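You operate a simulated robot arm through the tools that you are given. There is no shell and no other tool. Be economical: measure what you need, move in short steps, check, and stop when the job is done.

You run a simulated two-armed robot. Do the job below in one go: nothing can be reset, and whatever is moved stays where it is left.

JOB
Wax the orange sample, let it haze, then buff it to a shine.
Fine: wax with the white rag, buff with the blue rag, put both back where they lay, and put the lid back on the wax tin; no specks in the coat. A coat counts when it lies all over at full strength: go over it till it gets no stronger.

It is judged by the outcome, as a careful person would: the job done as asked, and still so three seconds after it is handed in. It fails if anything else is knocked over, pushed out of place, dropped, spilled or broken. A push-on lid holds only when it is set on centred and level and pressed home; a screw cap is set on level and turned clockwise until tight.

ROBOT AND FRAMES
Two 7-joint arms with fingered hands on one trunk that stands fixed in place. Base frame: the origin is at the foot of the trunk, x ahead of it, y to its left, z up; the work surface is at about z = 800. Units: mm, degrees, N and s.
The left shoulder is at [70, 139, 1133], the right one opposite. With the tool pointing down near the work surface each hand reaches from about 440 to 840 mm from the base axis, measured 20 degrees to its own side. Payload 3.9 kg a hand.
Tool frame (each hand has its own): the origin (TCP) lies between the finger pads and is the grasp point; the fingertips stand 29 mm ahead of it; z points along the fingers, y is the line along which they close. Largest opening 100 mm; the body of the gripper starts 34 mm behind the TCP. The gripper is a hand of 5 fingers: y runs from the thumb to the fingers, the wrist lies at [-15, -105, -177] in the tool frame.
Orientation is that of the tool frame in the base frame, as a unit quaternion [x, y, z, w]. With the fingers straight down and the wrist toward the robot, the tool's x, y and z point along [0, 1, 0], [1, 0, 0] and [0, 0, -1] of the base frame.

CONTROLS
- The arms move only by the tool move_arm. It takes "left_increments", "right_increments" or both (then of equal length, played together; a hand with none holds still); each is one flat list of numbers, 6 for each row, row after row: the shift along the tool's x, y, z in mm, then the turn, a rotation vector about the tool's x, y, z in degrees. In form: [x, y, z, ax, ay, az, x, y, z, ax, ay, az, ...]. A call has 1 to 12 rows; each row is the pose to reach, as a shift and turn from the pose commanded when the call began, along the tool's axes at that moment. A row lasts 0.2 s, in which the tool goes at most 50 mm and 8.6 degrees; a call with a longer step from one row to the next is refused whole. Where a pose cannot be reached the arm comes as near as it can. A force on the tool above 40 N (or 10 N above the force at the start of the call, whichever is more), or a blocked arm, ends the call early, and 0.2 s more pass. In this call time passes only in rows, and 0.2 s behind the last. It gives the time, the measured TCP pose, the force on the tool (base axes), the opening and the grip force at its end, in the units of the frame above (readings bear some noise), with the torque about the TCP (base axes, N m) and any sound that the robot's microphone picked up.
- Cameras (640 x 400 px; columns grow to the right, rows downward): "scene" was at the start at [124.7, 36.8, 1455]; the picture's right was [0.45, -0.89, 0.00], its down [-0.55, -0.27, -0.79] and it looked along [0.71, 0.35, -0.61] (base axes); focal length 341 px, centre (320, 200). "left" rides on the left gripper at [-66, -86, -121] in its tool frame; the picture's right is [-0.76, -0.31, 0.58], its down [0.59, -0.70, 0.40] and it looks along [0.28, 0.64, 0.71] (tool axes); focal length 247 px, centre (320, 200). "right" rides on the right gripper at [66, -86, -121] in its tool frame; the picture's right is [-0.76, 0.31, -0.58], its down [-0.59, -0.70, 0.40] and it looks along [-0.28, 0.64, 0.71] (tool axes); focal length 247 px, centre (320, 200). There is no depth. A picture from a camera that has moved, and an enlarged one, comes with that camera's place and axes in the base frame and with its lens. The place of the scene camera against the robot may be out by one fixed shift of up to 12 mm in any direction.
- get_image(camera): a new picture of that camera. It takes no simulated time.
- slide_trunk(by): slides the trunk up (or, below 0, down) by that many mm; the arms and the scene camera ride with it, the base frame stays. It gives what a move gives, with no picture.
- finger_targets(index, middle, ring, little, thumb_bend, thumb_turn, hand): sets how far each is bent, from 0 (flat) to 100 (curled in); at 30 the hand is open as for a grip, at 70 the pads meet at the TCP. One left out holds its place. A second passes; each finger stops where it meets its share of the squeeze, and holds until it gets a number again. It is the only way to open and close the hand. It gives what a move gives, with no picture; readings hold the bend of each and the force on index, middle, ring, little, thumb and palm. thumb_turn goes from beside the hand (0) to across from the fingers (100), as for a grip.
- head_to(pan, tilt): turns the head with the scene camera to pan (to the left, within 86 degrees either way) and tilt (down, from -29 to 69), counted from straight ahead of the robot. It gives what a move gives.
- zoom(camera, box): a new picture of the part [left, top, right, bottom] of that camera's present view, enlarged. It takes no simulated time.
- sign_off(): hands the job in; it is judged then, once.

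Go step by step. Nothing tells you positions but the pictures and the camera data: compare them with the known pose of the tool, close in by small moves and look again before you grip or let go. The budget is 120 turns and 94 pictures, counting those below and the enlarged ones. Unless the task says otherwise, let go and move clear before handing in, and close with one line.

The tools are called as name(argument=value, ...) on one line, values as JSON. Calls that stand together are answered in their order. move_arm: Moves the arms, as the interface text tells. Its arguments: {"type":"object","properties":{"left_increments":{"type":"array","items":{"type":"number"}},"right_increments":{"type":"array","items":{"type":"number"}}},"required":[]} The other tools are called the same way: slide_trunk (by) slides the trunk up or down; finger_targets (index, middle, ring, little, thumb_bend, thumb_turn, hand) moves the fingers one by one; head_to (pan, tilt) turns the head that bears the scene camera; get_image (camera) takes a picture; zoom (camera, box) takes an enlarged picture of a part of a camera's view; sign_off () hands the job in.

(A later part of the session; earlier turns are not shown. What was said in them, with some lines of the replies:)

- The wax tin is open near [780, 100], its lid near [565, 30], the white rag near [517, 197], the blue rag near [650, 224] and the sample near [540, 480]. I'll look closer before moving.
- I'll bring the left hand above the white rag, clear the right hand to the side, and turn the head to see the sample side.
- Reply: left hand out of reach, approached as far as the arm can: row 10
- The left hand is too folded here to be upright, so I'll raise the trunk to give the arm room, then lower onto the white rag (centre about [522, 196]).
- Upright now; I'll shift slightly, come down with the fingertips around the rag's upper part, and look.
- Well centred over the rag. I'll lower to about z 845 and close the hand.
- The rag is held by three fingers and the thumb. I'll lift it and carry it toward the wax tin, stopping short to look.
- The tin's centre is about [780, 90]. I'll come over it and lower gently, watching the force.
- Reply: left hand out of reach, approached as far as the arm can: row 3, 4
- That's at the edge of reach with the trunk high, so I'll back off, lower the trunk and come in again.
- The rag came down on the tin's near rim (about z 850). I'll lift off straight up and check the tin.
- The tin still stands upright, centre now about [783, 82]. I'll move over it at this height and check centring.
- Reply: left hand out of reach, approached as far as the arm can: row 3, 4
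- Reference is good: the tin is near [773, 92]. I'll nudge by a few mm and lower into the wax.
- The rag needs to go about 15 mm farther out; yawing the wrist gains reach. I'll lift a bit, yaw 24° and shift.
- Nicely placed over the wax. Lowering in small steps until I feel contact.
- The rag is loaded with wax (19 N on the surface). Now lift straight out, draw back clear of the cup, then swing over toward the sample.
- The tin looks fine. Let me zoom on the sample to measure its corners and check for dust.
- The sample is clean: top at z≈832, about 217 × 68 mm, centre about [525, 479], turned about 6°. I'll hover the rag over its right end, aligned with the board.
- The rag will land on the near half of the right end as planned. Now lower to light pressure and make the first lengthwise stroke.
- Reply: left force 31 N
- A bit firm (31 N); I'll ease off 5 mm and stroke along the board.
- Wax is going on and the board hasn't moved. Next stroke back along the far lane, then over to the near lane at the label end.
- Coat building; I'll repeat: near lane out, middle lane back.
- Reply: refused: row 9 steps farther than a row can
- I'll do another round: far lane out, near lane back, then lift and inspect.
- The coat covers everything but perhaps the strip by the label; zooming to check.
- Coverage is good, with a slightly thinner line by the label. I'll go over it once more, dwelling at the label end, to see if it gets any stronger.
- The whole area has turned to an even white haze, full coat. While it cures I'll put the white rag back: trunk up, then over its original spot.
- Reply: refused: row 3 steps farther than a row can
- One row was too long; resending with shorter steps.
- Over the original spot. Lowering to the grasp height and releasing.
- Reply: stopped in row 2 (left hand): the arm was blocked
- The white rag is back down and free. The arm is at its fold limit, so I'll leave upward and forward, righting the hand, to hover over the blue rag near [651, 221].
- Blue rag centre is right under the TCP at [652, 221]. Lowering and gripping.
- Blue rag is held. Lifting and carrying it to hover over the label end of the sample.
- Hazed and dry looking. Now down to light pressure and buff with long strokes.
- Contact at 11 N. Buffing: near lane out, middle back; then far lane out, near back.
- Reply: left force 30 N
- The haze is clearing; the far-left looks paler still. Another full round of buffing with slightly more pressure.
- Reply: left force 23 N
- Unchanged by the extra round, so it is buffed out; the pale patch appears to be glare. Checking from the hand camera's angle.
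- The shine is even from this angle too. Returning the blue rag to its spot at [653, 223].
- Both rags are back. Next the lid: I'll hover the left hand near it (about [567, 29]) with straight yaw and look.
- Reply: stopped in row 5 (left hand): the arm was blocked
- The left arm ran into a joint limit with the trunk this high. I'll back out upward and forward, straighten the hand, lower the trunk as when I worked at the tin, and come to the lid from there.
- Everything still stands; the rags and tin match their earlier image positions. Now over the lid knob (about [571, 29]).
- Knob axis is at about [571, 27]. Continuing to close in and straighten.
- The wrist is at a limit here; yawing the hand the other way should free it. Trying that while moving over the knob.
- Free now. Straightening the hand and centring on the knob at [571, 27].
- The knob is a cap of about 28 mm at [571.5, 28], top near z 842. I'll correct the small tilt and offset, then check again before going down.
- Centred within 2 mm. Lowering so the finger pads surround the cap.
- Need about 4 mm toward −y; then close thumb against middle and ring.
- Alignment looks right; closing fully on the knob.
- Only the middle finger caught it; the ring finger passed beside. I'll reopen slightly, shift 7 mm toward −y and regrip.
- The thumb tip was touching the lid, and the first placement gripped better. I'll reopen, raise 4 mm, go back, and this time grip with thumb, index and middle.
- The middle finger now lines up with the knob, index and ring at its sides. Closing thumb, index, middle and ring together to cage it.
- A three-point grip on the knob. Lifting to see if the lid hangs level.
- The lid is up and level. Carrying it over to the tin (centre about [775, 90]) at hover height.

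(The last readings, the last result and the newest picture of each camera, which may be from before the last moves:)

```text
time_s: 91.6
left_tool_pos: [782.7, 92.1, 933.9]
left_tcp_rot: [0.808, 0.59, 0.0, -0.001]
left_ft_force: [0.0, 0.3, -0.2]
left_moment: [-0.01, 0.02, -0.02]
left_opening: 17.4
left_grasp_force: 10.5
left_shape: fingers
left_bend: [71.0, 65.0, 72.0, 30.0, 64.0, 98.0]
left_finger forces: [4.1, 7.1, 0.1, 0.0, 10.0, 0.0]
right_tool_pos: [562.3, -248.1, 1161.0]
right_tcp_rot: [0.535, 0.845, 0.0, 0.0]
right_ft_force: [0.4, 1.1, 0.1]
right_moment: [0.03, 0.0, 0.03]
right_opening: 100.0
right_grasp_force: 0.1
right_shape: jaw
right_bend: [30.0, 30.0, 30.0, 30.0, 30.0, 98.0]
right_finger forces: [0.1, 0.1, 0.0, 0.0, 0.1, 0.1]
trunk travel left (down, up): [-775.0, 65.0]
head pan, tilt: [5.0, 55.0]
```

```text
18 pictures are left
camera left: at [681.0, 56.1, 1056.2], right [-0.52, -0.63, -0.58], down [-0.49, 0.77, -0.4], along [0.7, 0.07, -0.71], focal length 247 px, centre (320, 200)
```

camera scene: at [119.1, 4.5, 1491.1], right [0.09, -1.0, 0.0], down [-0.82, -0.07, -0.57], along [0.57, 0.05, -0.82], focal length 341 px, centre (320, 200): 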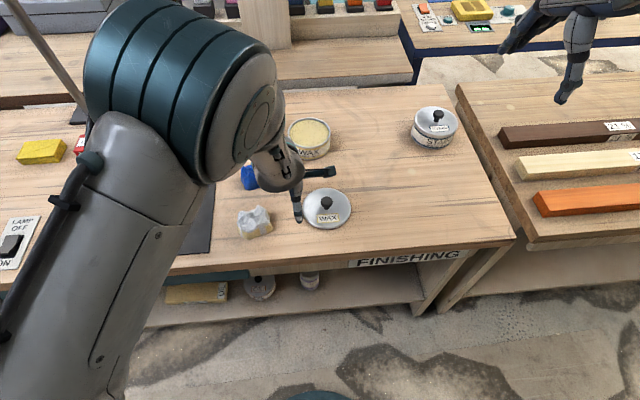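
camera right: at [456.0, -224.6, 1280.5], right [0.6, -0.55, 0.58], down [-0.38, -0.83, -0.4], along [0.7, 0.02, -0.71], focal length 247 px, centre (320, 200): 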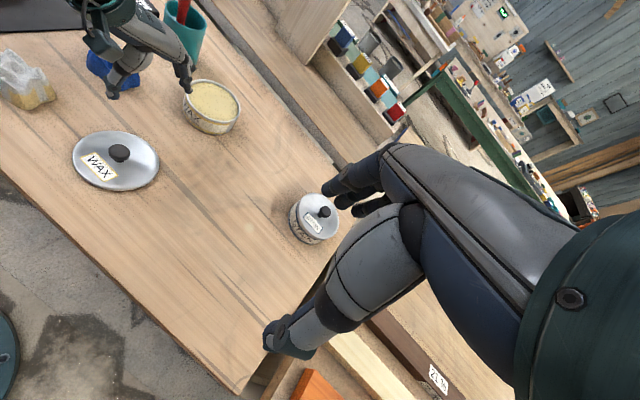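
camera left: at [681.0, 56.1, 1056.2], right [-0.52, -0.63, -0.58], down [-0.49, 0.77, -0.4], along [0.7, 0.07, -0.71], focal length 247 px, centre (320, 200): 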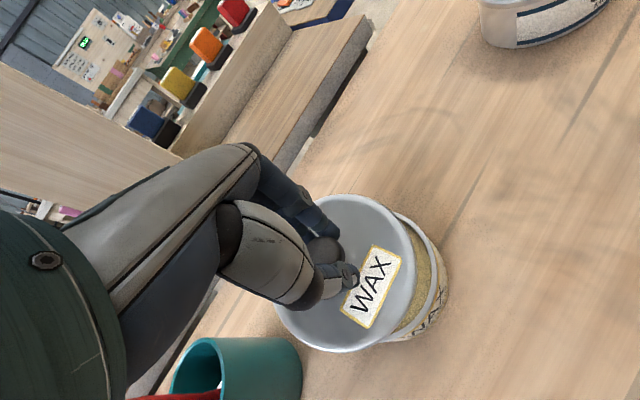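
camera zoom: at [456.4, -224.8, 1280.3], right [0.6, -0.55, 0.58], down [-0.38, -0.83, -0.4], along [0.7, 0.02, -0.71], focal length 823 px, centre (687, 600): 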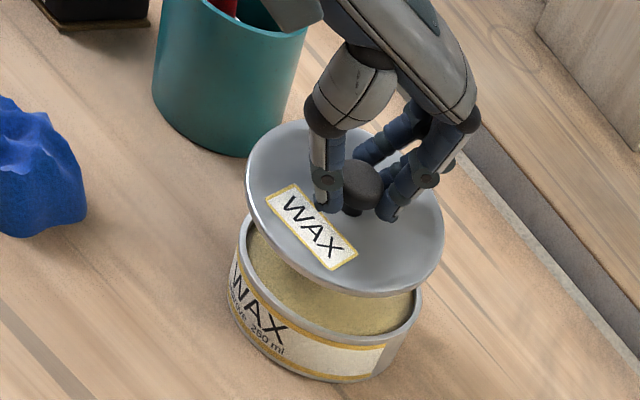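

Lid hangs level above the tin, offset about 4 mm in x and y by both views. Correcting and lowering to just above the rim.

move_arm(left_increments=[-3, -1, 8, 0, 0, 0, -5, -3, 17, 0, 0, 0, -5, -3, 25, 0, 0, 0])

zoom(camera="right", box=[150, 40, 270, 120])

zoom(camera="left", box=[250, 170, 470, 380])

```text
time_s: 92.4
left_tool_pos: [777.8, 88.4, 909.3]
left_tcp_rot: [0.808, 0.59, 0.0, -0.001]
left_ft_force: [-0.4, 0.6, -0.8]
left_moment: [0.01, -0.01, -0.01]
left_opening: 17.9
left_grasp_force: 10.5
left_shape: fingers
left_bend: [71.0, 65.0, 72.0, 30.0, 64.0, 98.0]
left_finger forces: [4.0, 7.1, 0.0, 0.1, 10.1, 0.0]
right_tool_pos: [562.0, -247.3, 1159.0]
right_tcp_rot: [0.534, 0.845, 0.0, 0.0]
right_ft_force: [0.8, 0.2, 0.0]
right_moment: [0.04, 0.02, 0.02]
right_opening: 99.7
right_grasp_force: 0.1
right_shape: jaw
right_bend: [30.0, 30.0, 30.0, 30.0, 30.0, 98.0]
right_finger forces: [0.1, 0.0, 0.0, 0.1, 0.1, 0.1]
trunk travel left (down, up): [-775.0, 65.0]
head pan, tilt: [5.0, 55.0]
```

```text
5.00 times, centred on (210, 80) of right
camera zoom: at [456.6, -224.6, 1280.3], right [0.6, -0.55, 0.58], down [-0.38, -0.83, -0.4], along [0.7, 0.02, -0.71], focal length 1235 px, centre (870, 800)
```

zoom: 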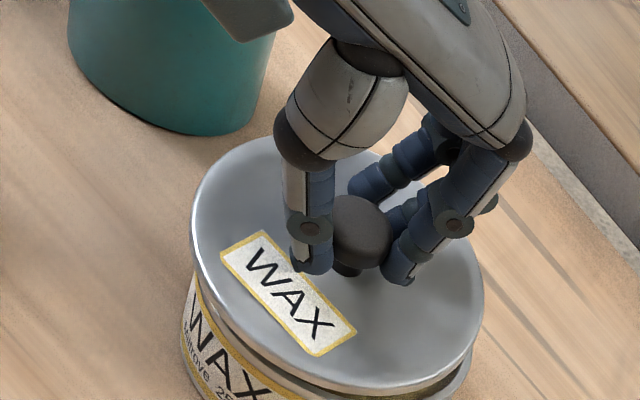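

```text
1.90 times, centred on (360, 275) of left
camera zoom: at [675.9, 51.2, 1031.7], right [-0.52, -0.63, -0.58], down [-0.49, 0.78, -0.4], along [0.7, 0.07, -0.71], focal length 470 px, centre (244, 57)
```

zoom: 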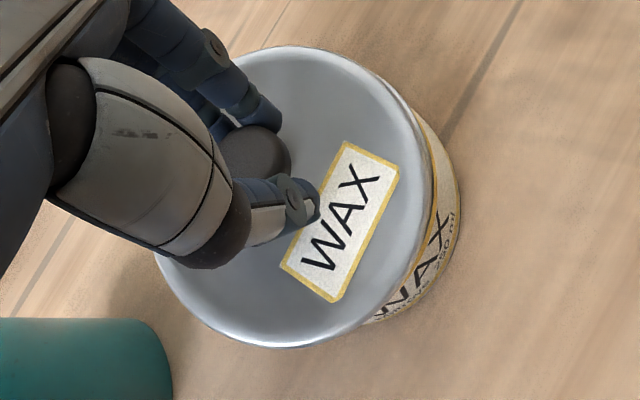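

By the side edges in both views, the lid is aligned within about 2 mm. Lowering until it meets the rim.

move_arm(left_increments=[-1, 0, 5, 0, 0, 0, -1, 0, 9, 0, 0, 0, -1, 0, 12, 0, 0, 0])

zoom(camera="right", box=[150, 45, 270, 125])

```text
time_s: 93.2
left_tool_pos: [777.7, 84.7, 898.3]
left_tcp_rot: [0.807, 0.59, 0.0, 0.0]
left_ft_force: [3.8, 0.8, 3.9]
left_moment: [0.0, 0.01, -0.02]
left_opening: 16.9
left_grasp_force: 11.1
left_shape: fingers
left_bend: [71.0, 64.0, 72.0, 30.0, 65.0, 98.0]
left_finger forces: [4.8, 9.3, 0.0, 0.0, 8.1, 0.0]
right_tool_pos: [563.9, -247.8, 1160.0]
right_tcp_rot: [0.534, 0.845, 0.0, -0.001]
right_ft_force: [-0.3, 0.3, 0.1]
right_moment: [0.02, 0.01, -0.05]
right_opening: 99.6
right_grasp_force: 0.1
right_shape: jaw
right_bend: [30.0, 30.0, 30.0, 30.0, 30.0, 98.0]
right_finger forces: [0.0, 0.1, 0.0, 0.0, 0.1, 0.1]
trunk travel left (down, up): [-775.0, 65.0]
head pan, tilt: [5.0, 55.0]
```

```text
5.00 times, centred on (210, 85) of right
camera zoom: at [456.3, -224.9, 1280.4], right [0.6, -0.55, 0.58], down [-0.38, -0.83, -0.4], along [0.7, 0.02, -0.71], focal length 1235 px, centre (870, 775)
```

zoom: 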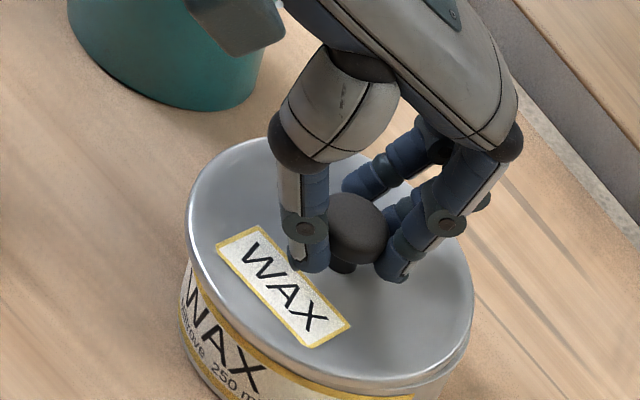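

The lid is on the rim, centred, with a slight +x reaction. I'll give 1.5 mm in +x and press down.

move_arm(left_increments=[1, 1.5, 2, 0, 0, 0, 1, 1.5, 5, 0, 0, 0, 1, 1.5, 8, 0, 0, 0])

zoom(camera="right", box=[150, 55, 270, 135])

```text
time_s: 94.0
left_tool_pos: [777.9, 85.6, 890.0]
left_tcp_rot: [0.807, 0.59, 0.0, 0.0]
left_ft_force: [3.1, 0.0, 4.0]
left_moment: [0.02, 0.0, -0.01]
left_opening: 15.0
left_grasp_force: 11.1
left_shape: fingers
left_bend: [71.0, 64.0, 72.0, 30.0, 66.0, 98.0]
left_finger forces: [4.2, 9.4, 0.0, 0.0, 7.9, 0.0]
right_tool_pos: [563.0, -248.2, 1159.7]
right_tcp_rot: [0.535, 0.845, 0.0, 0.0]
right_ft_force: [0.0, 0.2, -0.5]
right_moment: [0.02, -0.03, -0.01]
right_opening: 99.7
right_grasp_force: 0.0
right_shape: jaw
right_bend: [30.0, 30.0, 30.0, 30.0, 30.0, 98.0]
right_finger forces: [0.1, 0.0, 0.0, 0.0, 0.0, 0.1]
trunk travel left (down, up): [-775.0, 65.0]
head pan, tilt: [5.0, 55.0]
```

```text
5.00 times, centred on (210, 95) of right
camera zoom: at [456.1, -224.8, 1280.5], right [0.6, -0.55, 0.58], down [-0.38, -0.83, -0.4], along [0.7, 0.02, -0.71], focal length 1235 px, centre (870, 725)
```

zoom: 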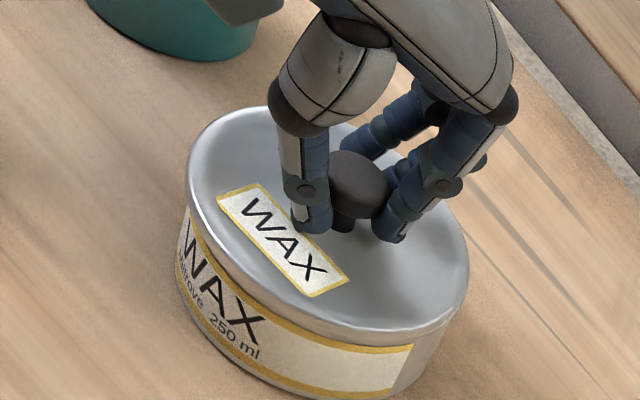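

The fingers just slid down the knob; the lid sits level but not pressed. I'll let go, rise, close the fingertips together and press down on the top of the knob.

finger_targets(hand="left", index=40, middle=40, ring=30, thumb_bend=40)

move_arm(left_increments=[0, 0, -15, 0, 0, 0, 0, 0, -40, 0, 0, 0, -3, -5, -65, 0, 0, 0])

finger_targets(hand="left", index=70, middle=70, ring=70, little=70, thumb_bend=70)

zoom(camera="right", box=[150, 40, 270, 130])

zoom(camera="left", box=[240, 170, 460, 380])

```text
time_s: 95.0
left_tool_pos: [779.1, 86.8, 890.4]
left_tcp_rot: [0.808, 0.59, 0.0, -0.001]
left_ft_force: [-0.3, -0.3, 0.4]
left_moment: [-0.04, 0.02, -0.03]
left_opening: 74.6
left_grasp_force: 0.1
left_shape: fingers
left_bend: [40.0, 40.0, 30.0, 30.0, 40.0, 97.0]
left_finger forces: [0.0, 0.1, 0.0, 0.1, 0.0, 0.0]
right_tool_pos: [563.1, -247.9, 1159.2]
right_tcp_rot: [0.534, 0.845, 0.0, 0.0]
right_ft_force: [-0.1, -0.7, -0.5]
right_moment: [0.02, 0.01, 0.03]
right_opening: 99.7
right_grasp_force: 0.1
right_shape: jaw
right_bend: [30.0, 30.0, 30.0, 30.0, 30.0, 98.0]
right_finger forces: [0.0, 0.1, 0.0, 0.0, 0.0, 0.0]
trunk travel left (down, up): [-775.0, 65.0]
head pan, tilt: [5.0, 55.0]
heard: snap
```

```text
time_s: 95.8
left_tool_pos: [773.0, 87.3, 955.9]
left_tcp_rot: [0.807, 0.59, 0.001, -0.001]
left_ft_force: [-0.3, -0.5, 0.7]
left_moment: [0.04, -0.02, 0.0]
left_opening: 74.3
left_grasp_force: 0.1
left_shape: fingers
left_bend: [40.0, 40.0, 30.0, 30.0, 40.0, 97.0]
left_finger forces: [0.1, 0.1, 0.0, 0.0, 0.0, 0.0]
right_tool_pos: [561.9, -247.8, 1160.7]
right_tcp_rot: [0.535, 0.845, 0.0, 0.001]
right_ft_force: [0.3, -0.5, -0.1]
right_moment: [-0.02, 0.01, 0.01]
right_opening: 99.6
right_grasp_force: 0.0
right_shape: jaw
right_bend: [30.0, 30.0, 30.0, 30.0, 30.0, 98.0]
right_finger forces: [0.0, 0.0, 0.1, 0.1, 0.0, 0.0]
trunk travel left (down, up): [-775.0, 65.0]
head pan, tilt: [5.0, 55.0]
```

```text
time_s: 96.8
left_tool_pos: [773.2, 86.6, 954.7]
left_tcp_rot: [0.808, 0.59, -0.001, 0.0]
left_ft_force: [-0.3, 0.3, -0.1]
left_moment: [-0.04, -0.02, 0.0]
left_opening: 1.7
left_grasp_force: 0.1
left_shape: fingers
left_bend: [70.0, 70.0, 70.0, 70.0, 70.0, 100.0]
left_finger forces: [0.0, 0.0, 0.2, 0.1, 0.0, 0.0]
right_tool_pos: [562.9, -248.1, 1160.6]
right_tcp_rot: [0.535, 0.845, -0.001, 0.001]
right_ft_force: [0.0, 0.0, -0.8]
right_moment: [0.0, 0.0, -0.01]
right_opening: 100.0
right_grasp_force: 0.1
right_shape: jaw
right_bend: [30.0, 30.0, 30.0, 30.0, 30.0, 98.0]
right_finger forces: [0.1, 0.1, 0.0, 0.1, 0.1, 0.0]
trunk travel left (down, up): [-775.0, 65.0]
head pan, tilt: [5.0, 55.0]
```

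```text
4.44 times, centred on (210, 85) of right
camera zoom: at [456.0, -224.8, 1280.5], right [0.6, -0.55, 0.58], down [-0.38, -0.83, -0.4], along [0.7, 0.02, -0.71], focal length 1098 px, centre (809, 711)
```

zoom: 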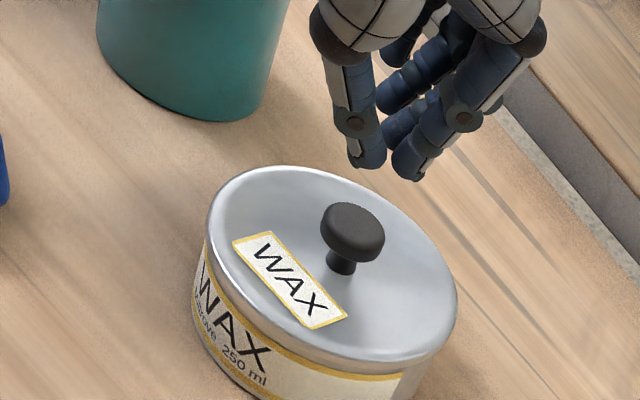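

```text
1.90 times, centred on (350, 275) of left
camera zoom: at [671.5, 50.2, 1078.1], right [-0.52, -0.63, -0.58], down [-0.49, 0.77, -0.4], along [0.7, 0.07, -0.71], focal length 470 px, centre (263, 57)
```

zoom: 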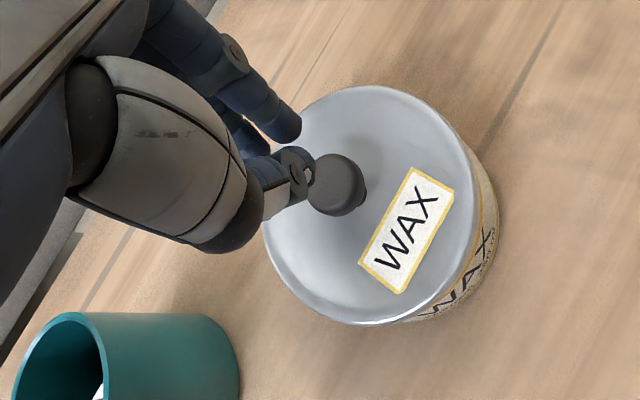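

I heard a snap as I let go, and the lid looks level and snug. To be sure it's home, I'll press gently on top of the knob with closed fingertips.

move_arm(left_increments=[1, 4, 25, 0, 0, 0, 1, 4, 40, 0, 0, 0, 1, 4, 47, 0, 0, 0, 1, 4, 52, 0, 0, 0, 1, 4, 56, 0, 0, 0])

```text
time_s: 98.0
left_tool_pos: [777.0, 85.0, 912.1]
left_tcp_rot: [0.807, 0.591, 0.008, 0.007]
left_ft_force: [-4.0, 4.7, 36.9]
left_moment: [0.2, 0.32, 0.0]
left_opening: 1.6
left_grasp_force: 18.7
left_shape: fingers
left_bend: [70.0, 69.0, 70.0, 70.0, 72.0, 100.0]
left_finger forces: [0.0, 8.9, 0.0, 0.1, 28.9, 0.0]
right_tool_pos: [556.1, -249.3, 1164.8]
right_tcp_rot: [0.535, 0.845, 0.002, 0.003]
right_ft_force: [0.2, 0.1, -1.0]
right_moment: [-0.01, 0.0, -0.04]
right_opening: 100.1
right_grasp_force: 0.1
right_shape: jaw
right_bend: [30.0, 30.0, 30.0, 30.0, 30.0, 98.0]
right_finger forces: [0.0, 0.0, 0.0, 0.1, 0.0, 0.1]
trunk travel left (down, up): [-775.0, 65.0]
head pan, tilt: [5.0, 55.0]
```

37 N with no further give or sound: the lid is home. Lifting away and checking the whole bench.

move_arm(left_increments=[0, 0, -25, 0, 0, 0, 0, 0, -65, 0, 0, 0, 0, -20, -100, 0, 0, 0, 20, -60, -115, 0, 0, 0, 55, -90, -120, 0, 0, 0, 95, -110, -120, 0, 0, 0])

head_to(pan=25, tilt=50)

get_image(camera="right")

get_image(camera="scene")

```text
time_s: 99.4
left_tool_pos: [697.6, 210.1, 1019.5]
left_tcp_rot: [0.808, 0.589, -0.001, 0.0]
left_ft_force: [-0.3, 0.5, 0.5]
left_moment: [-0.04, 0.0, 0.01]
left_opening: 1.3
left_grasp_force: 0.0
left_shape: fingers
left_bend: [70.0, 70.0, 70.0, 70.0, 70.0, 100.0]
left_finger forces: [0.0, 0.1, 0.0, 0.0, 0.0, 0.0]
right_tool_pos: [563.1, -246.5, 1160.1]
right_tcp_rot: [0.534, 0.845, -0.001, 0.001]
right_ft_force: [0.0, -0.4, -0.2]
right_moment: [-0.03, -0.02, -0.03]
right_opening: 99.8
right_grasp_force: 0.0
right_shape: jaw
right_bend: [30.0, 30.0, 30.0, 30.0, 30.0, 98.0]
right_finger forces: [0.1, 0.1, 0.0, 0.0, 0.0, 0.1]
trunk travel left (down, up): [-775.0, 65.0]
head pan, tilt: [5.0, 55.0]
```

```text
time_s: 100.2
left_tool_pos: [697.9, 206.3, 1020.1]
left_tcp_rot: [0.808, 0.589, -0.001, -0.001]
left_ft_force: [-1.0, 0.8, -0.4]
left_moment: [0.01, 0.0, -0.01]
left_opening: 0.9
left_grasp_force: 0.1
left_shape: fingers
left_bend: [70.0, 70.0, 70.0, 70.0, 70.0, 100.0]
left_finger forces: [0.0, 0.0, 0.0, 0.1, 0.0, 0.1]
right_tool_pos: [563.7, -249.0, 1160.2]
right_tcp_rot: [0.534, 0.845, 0.0, -0.001]
right_ft_force: [0.4, -0.5, -0.8]
right_moment: [0.0, 0.02, -0.02]
right_opening: 100.0
right_grasp_force: 0.1
right_shape: jaw
right_bend: [30.0, 30.0, 30.0, 30.0, 30.0, 98.0]
right_finger forces: [0.1, 0.1, 0.0, 0.0, 0.0, 0.0]
trunk travel left (down, up): [-775.0, 65.0]
head pan, tilt: [25.0, 50.0]
```

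```text
11 pictures are left
camera right: at [456.1, -225.2, 1280.4], right [0.6, -0.55, 0.58], down [-0.38, -0.83, -0.4], along [0.7, 0.02, -0.71], focal length 247 px, centre (320, 200)
```

right: 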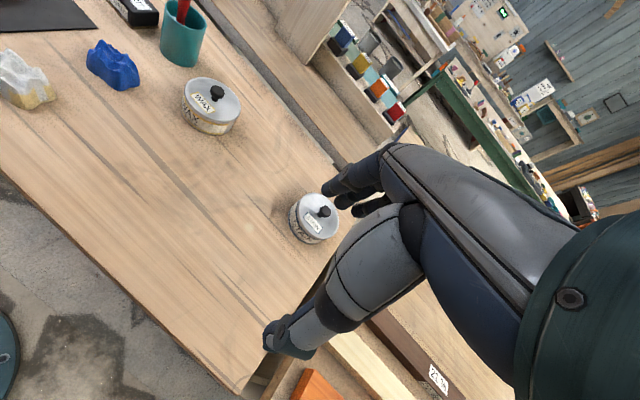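

```text
10 pictures are left
camera scene: at [117.1, 30.2, 1437.6], right [0.42, -0.91, 0.0], down [-0.69, -0.32, -0.64], along [0.58, 0.27, -0.77], focal length 341 px, centre (320, 200)
```

scene: 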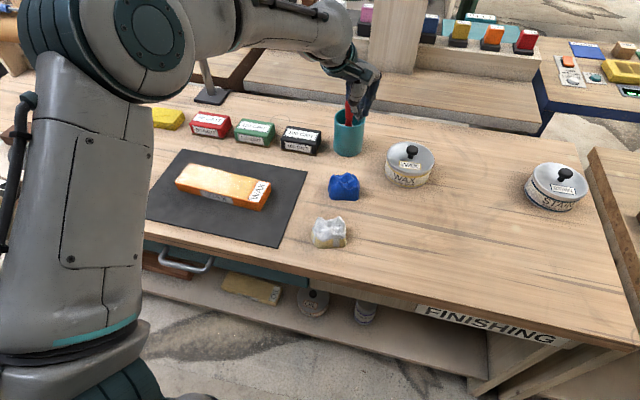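

All in place: lid on, rags at their spots, cup and tins standing. A last close look at the sample's finish and the lid.

move_arm(left_increments=[0, -30, -10, 0, 0, 0, 0, -60, -10, 0, 0, 0])

zoom(camera="scene", box=[165, 150, 285, 220])

zoom(camera="scene", box=[300, 110, 450, 260])

```text
time_s: 100.8
left_tool_pos: [639.1, 225.7, 1031.2]
left_tcp_rot: [0.808, 0.59, -0.001, 0.0]
left_ft_force: [0.9, 0.1, 0.1]
left_moment: [0.01, -0.01, 0.02]
left_opening: 1.2
left_grasp_force: 0.0
left_shape: fingers
left_bend: [70.0, 70.0, 70.0, 70.0, 70.0, 100.0]
left_finger forces: [0.0, 0.0, 0.0, 0.0, 0.0, 0.0]
right_tool_pos: [561.7, -247.1, 1161.3]
right_tcp_rot: [0.535, 0.845, 0.0, 0.001]
right_ft_force: [-0.8, -1.1, 0.6]
right_moment: [0.02, -0.03, -0.04]
right_opening: 99.4
right_grasp_force: 0.1
right_shape: jaw
right_bend: [30.0, 30.0, 30.0, 30.0, 30.0, 98.0]
right_finger forces: [0.0, 0.0, 0.0, 0.0, 0.0, 0.0]
trunk travel left (down, up): [-775.0, 65.0]
head pan, tilt: [25.0, 50.0]
```

```text
5.33 times, centred on (225, 185) of scene
camera zoom: at [116.1, 31.2, 1437.7], right [0.42, -0.91, 0.0], down [-0.69, -0.32, -0.64], along [0.58, 0.27, -0.77], focal length 1821 px, centre (827, 280)
```

zoom: 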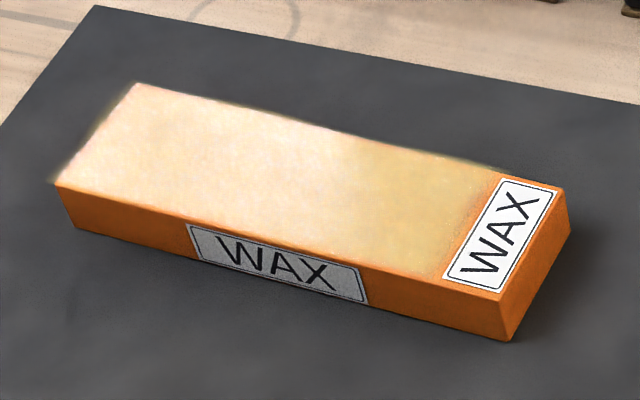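

```text
2.67 times, centred on (375, 185) of scene
camera zoom: at [116.1, 31.2, 1437.7], right [0.42, -0.91, 0.0], down [-0.69, -0.32, -0.64], along [0.58, 0.27, -0.77], focal length 910 px, centre (173, 240)
```

zoom: 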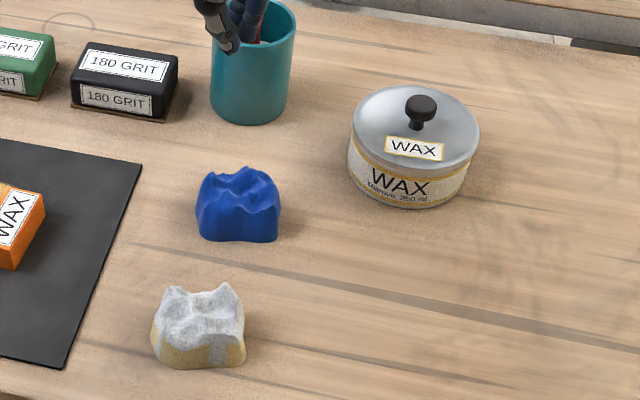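

The finish is even and glossy with no specks, the lid sits level and both rags are back, so I'm handing in.

sign_off()

```text
The job is handed in.
```

I waxed the orange sample with the white rag, let it haze evenly, and buffed it with the blue rag. The shine was even, with no specks. Both rags are back within about 1 cm of where they lay, and the lid snapped home on the wax tin.
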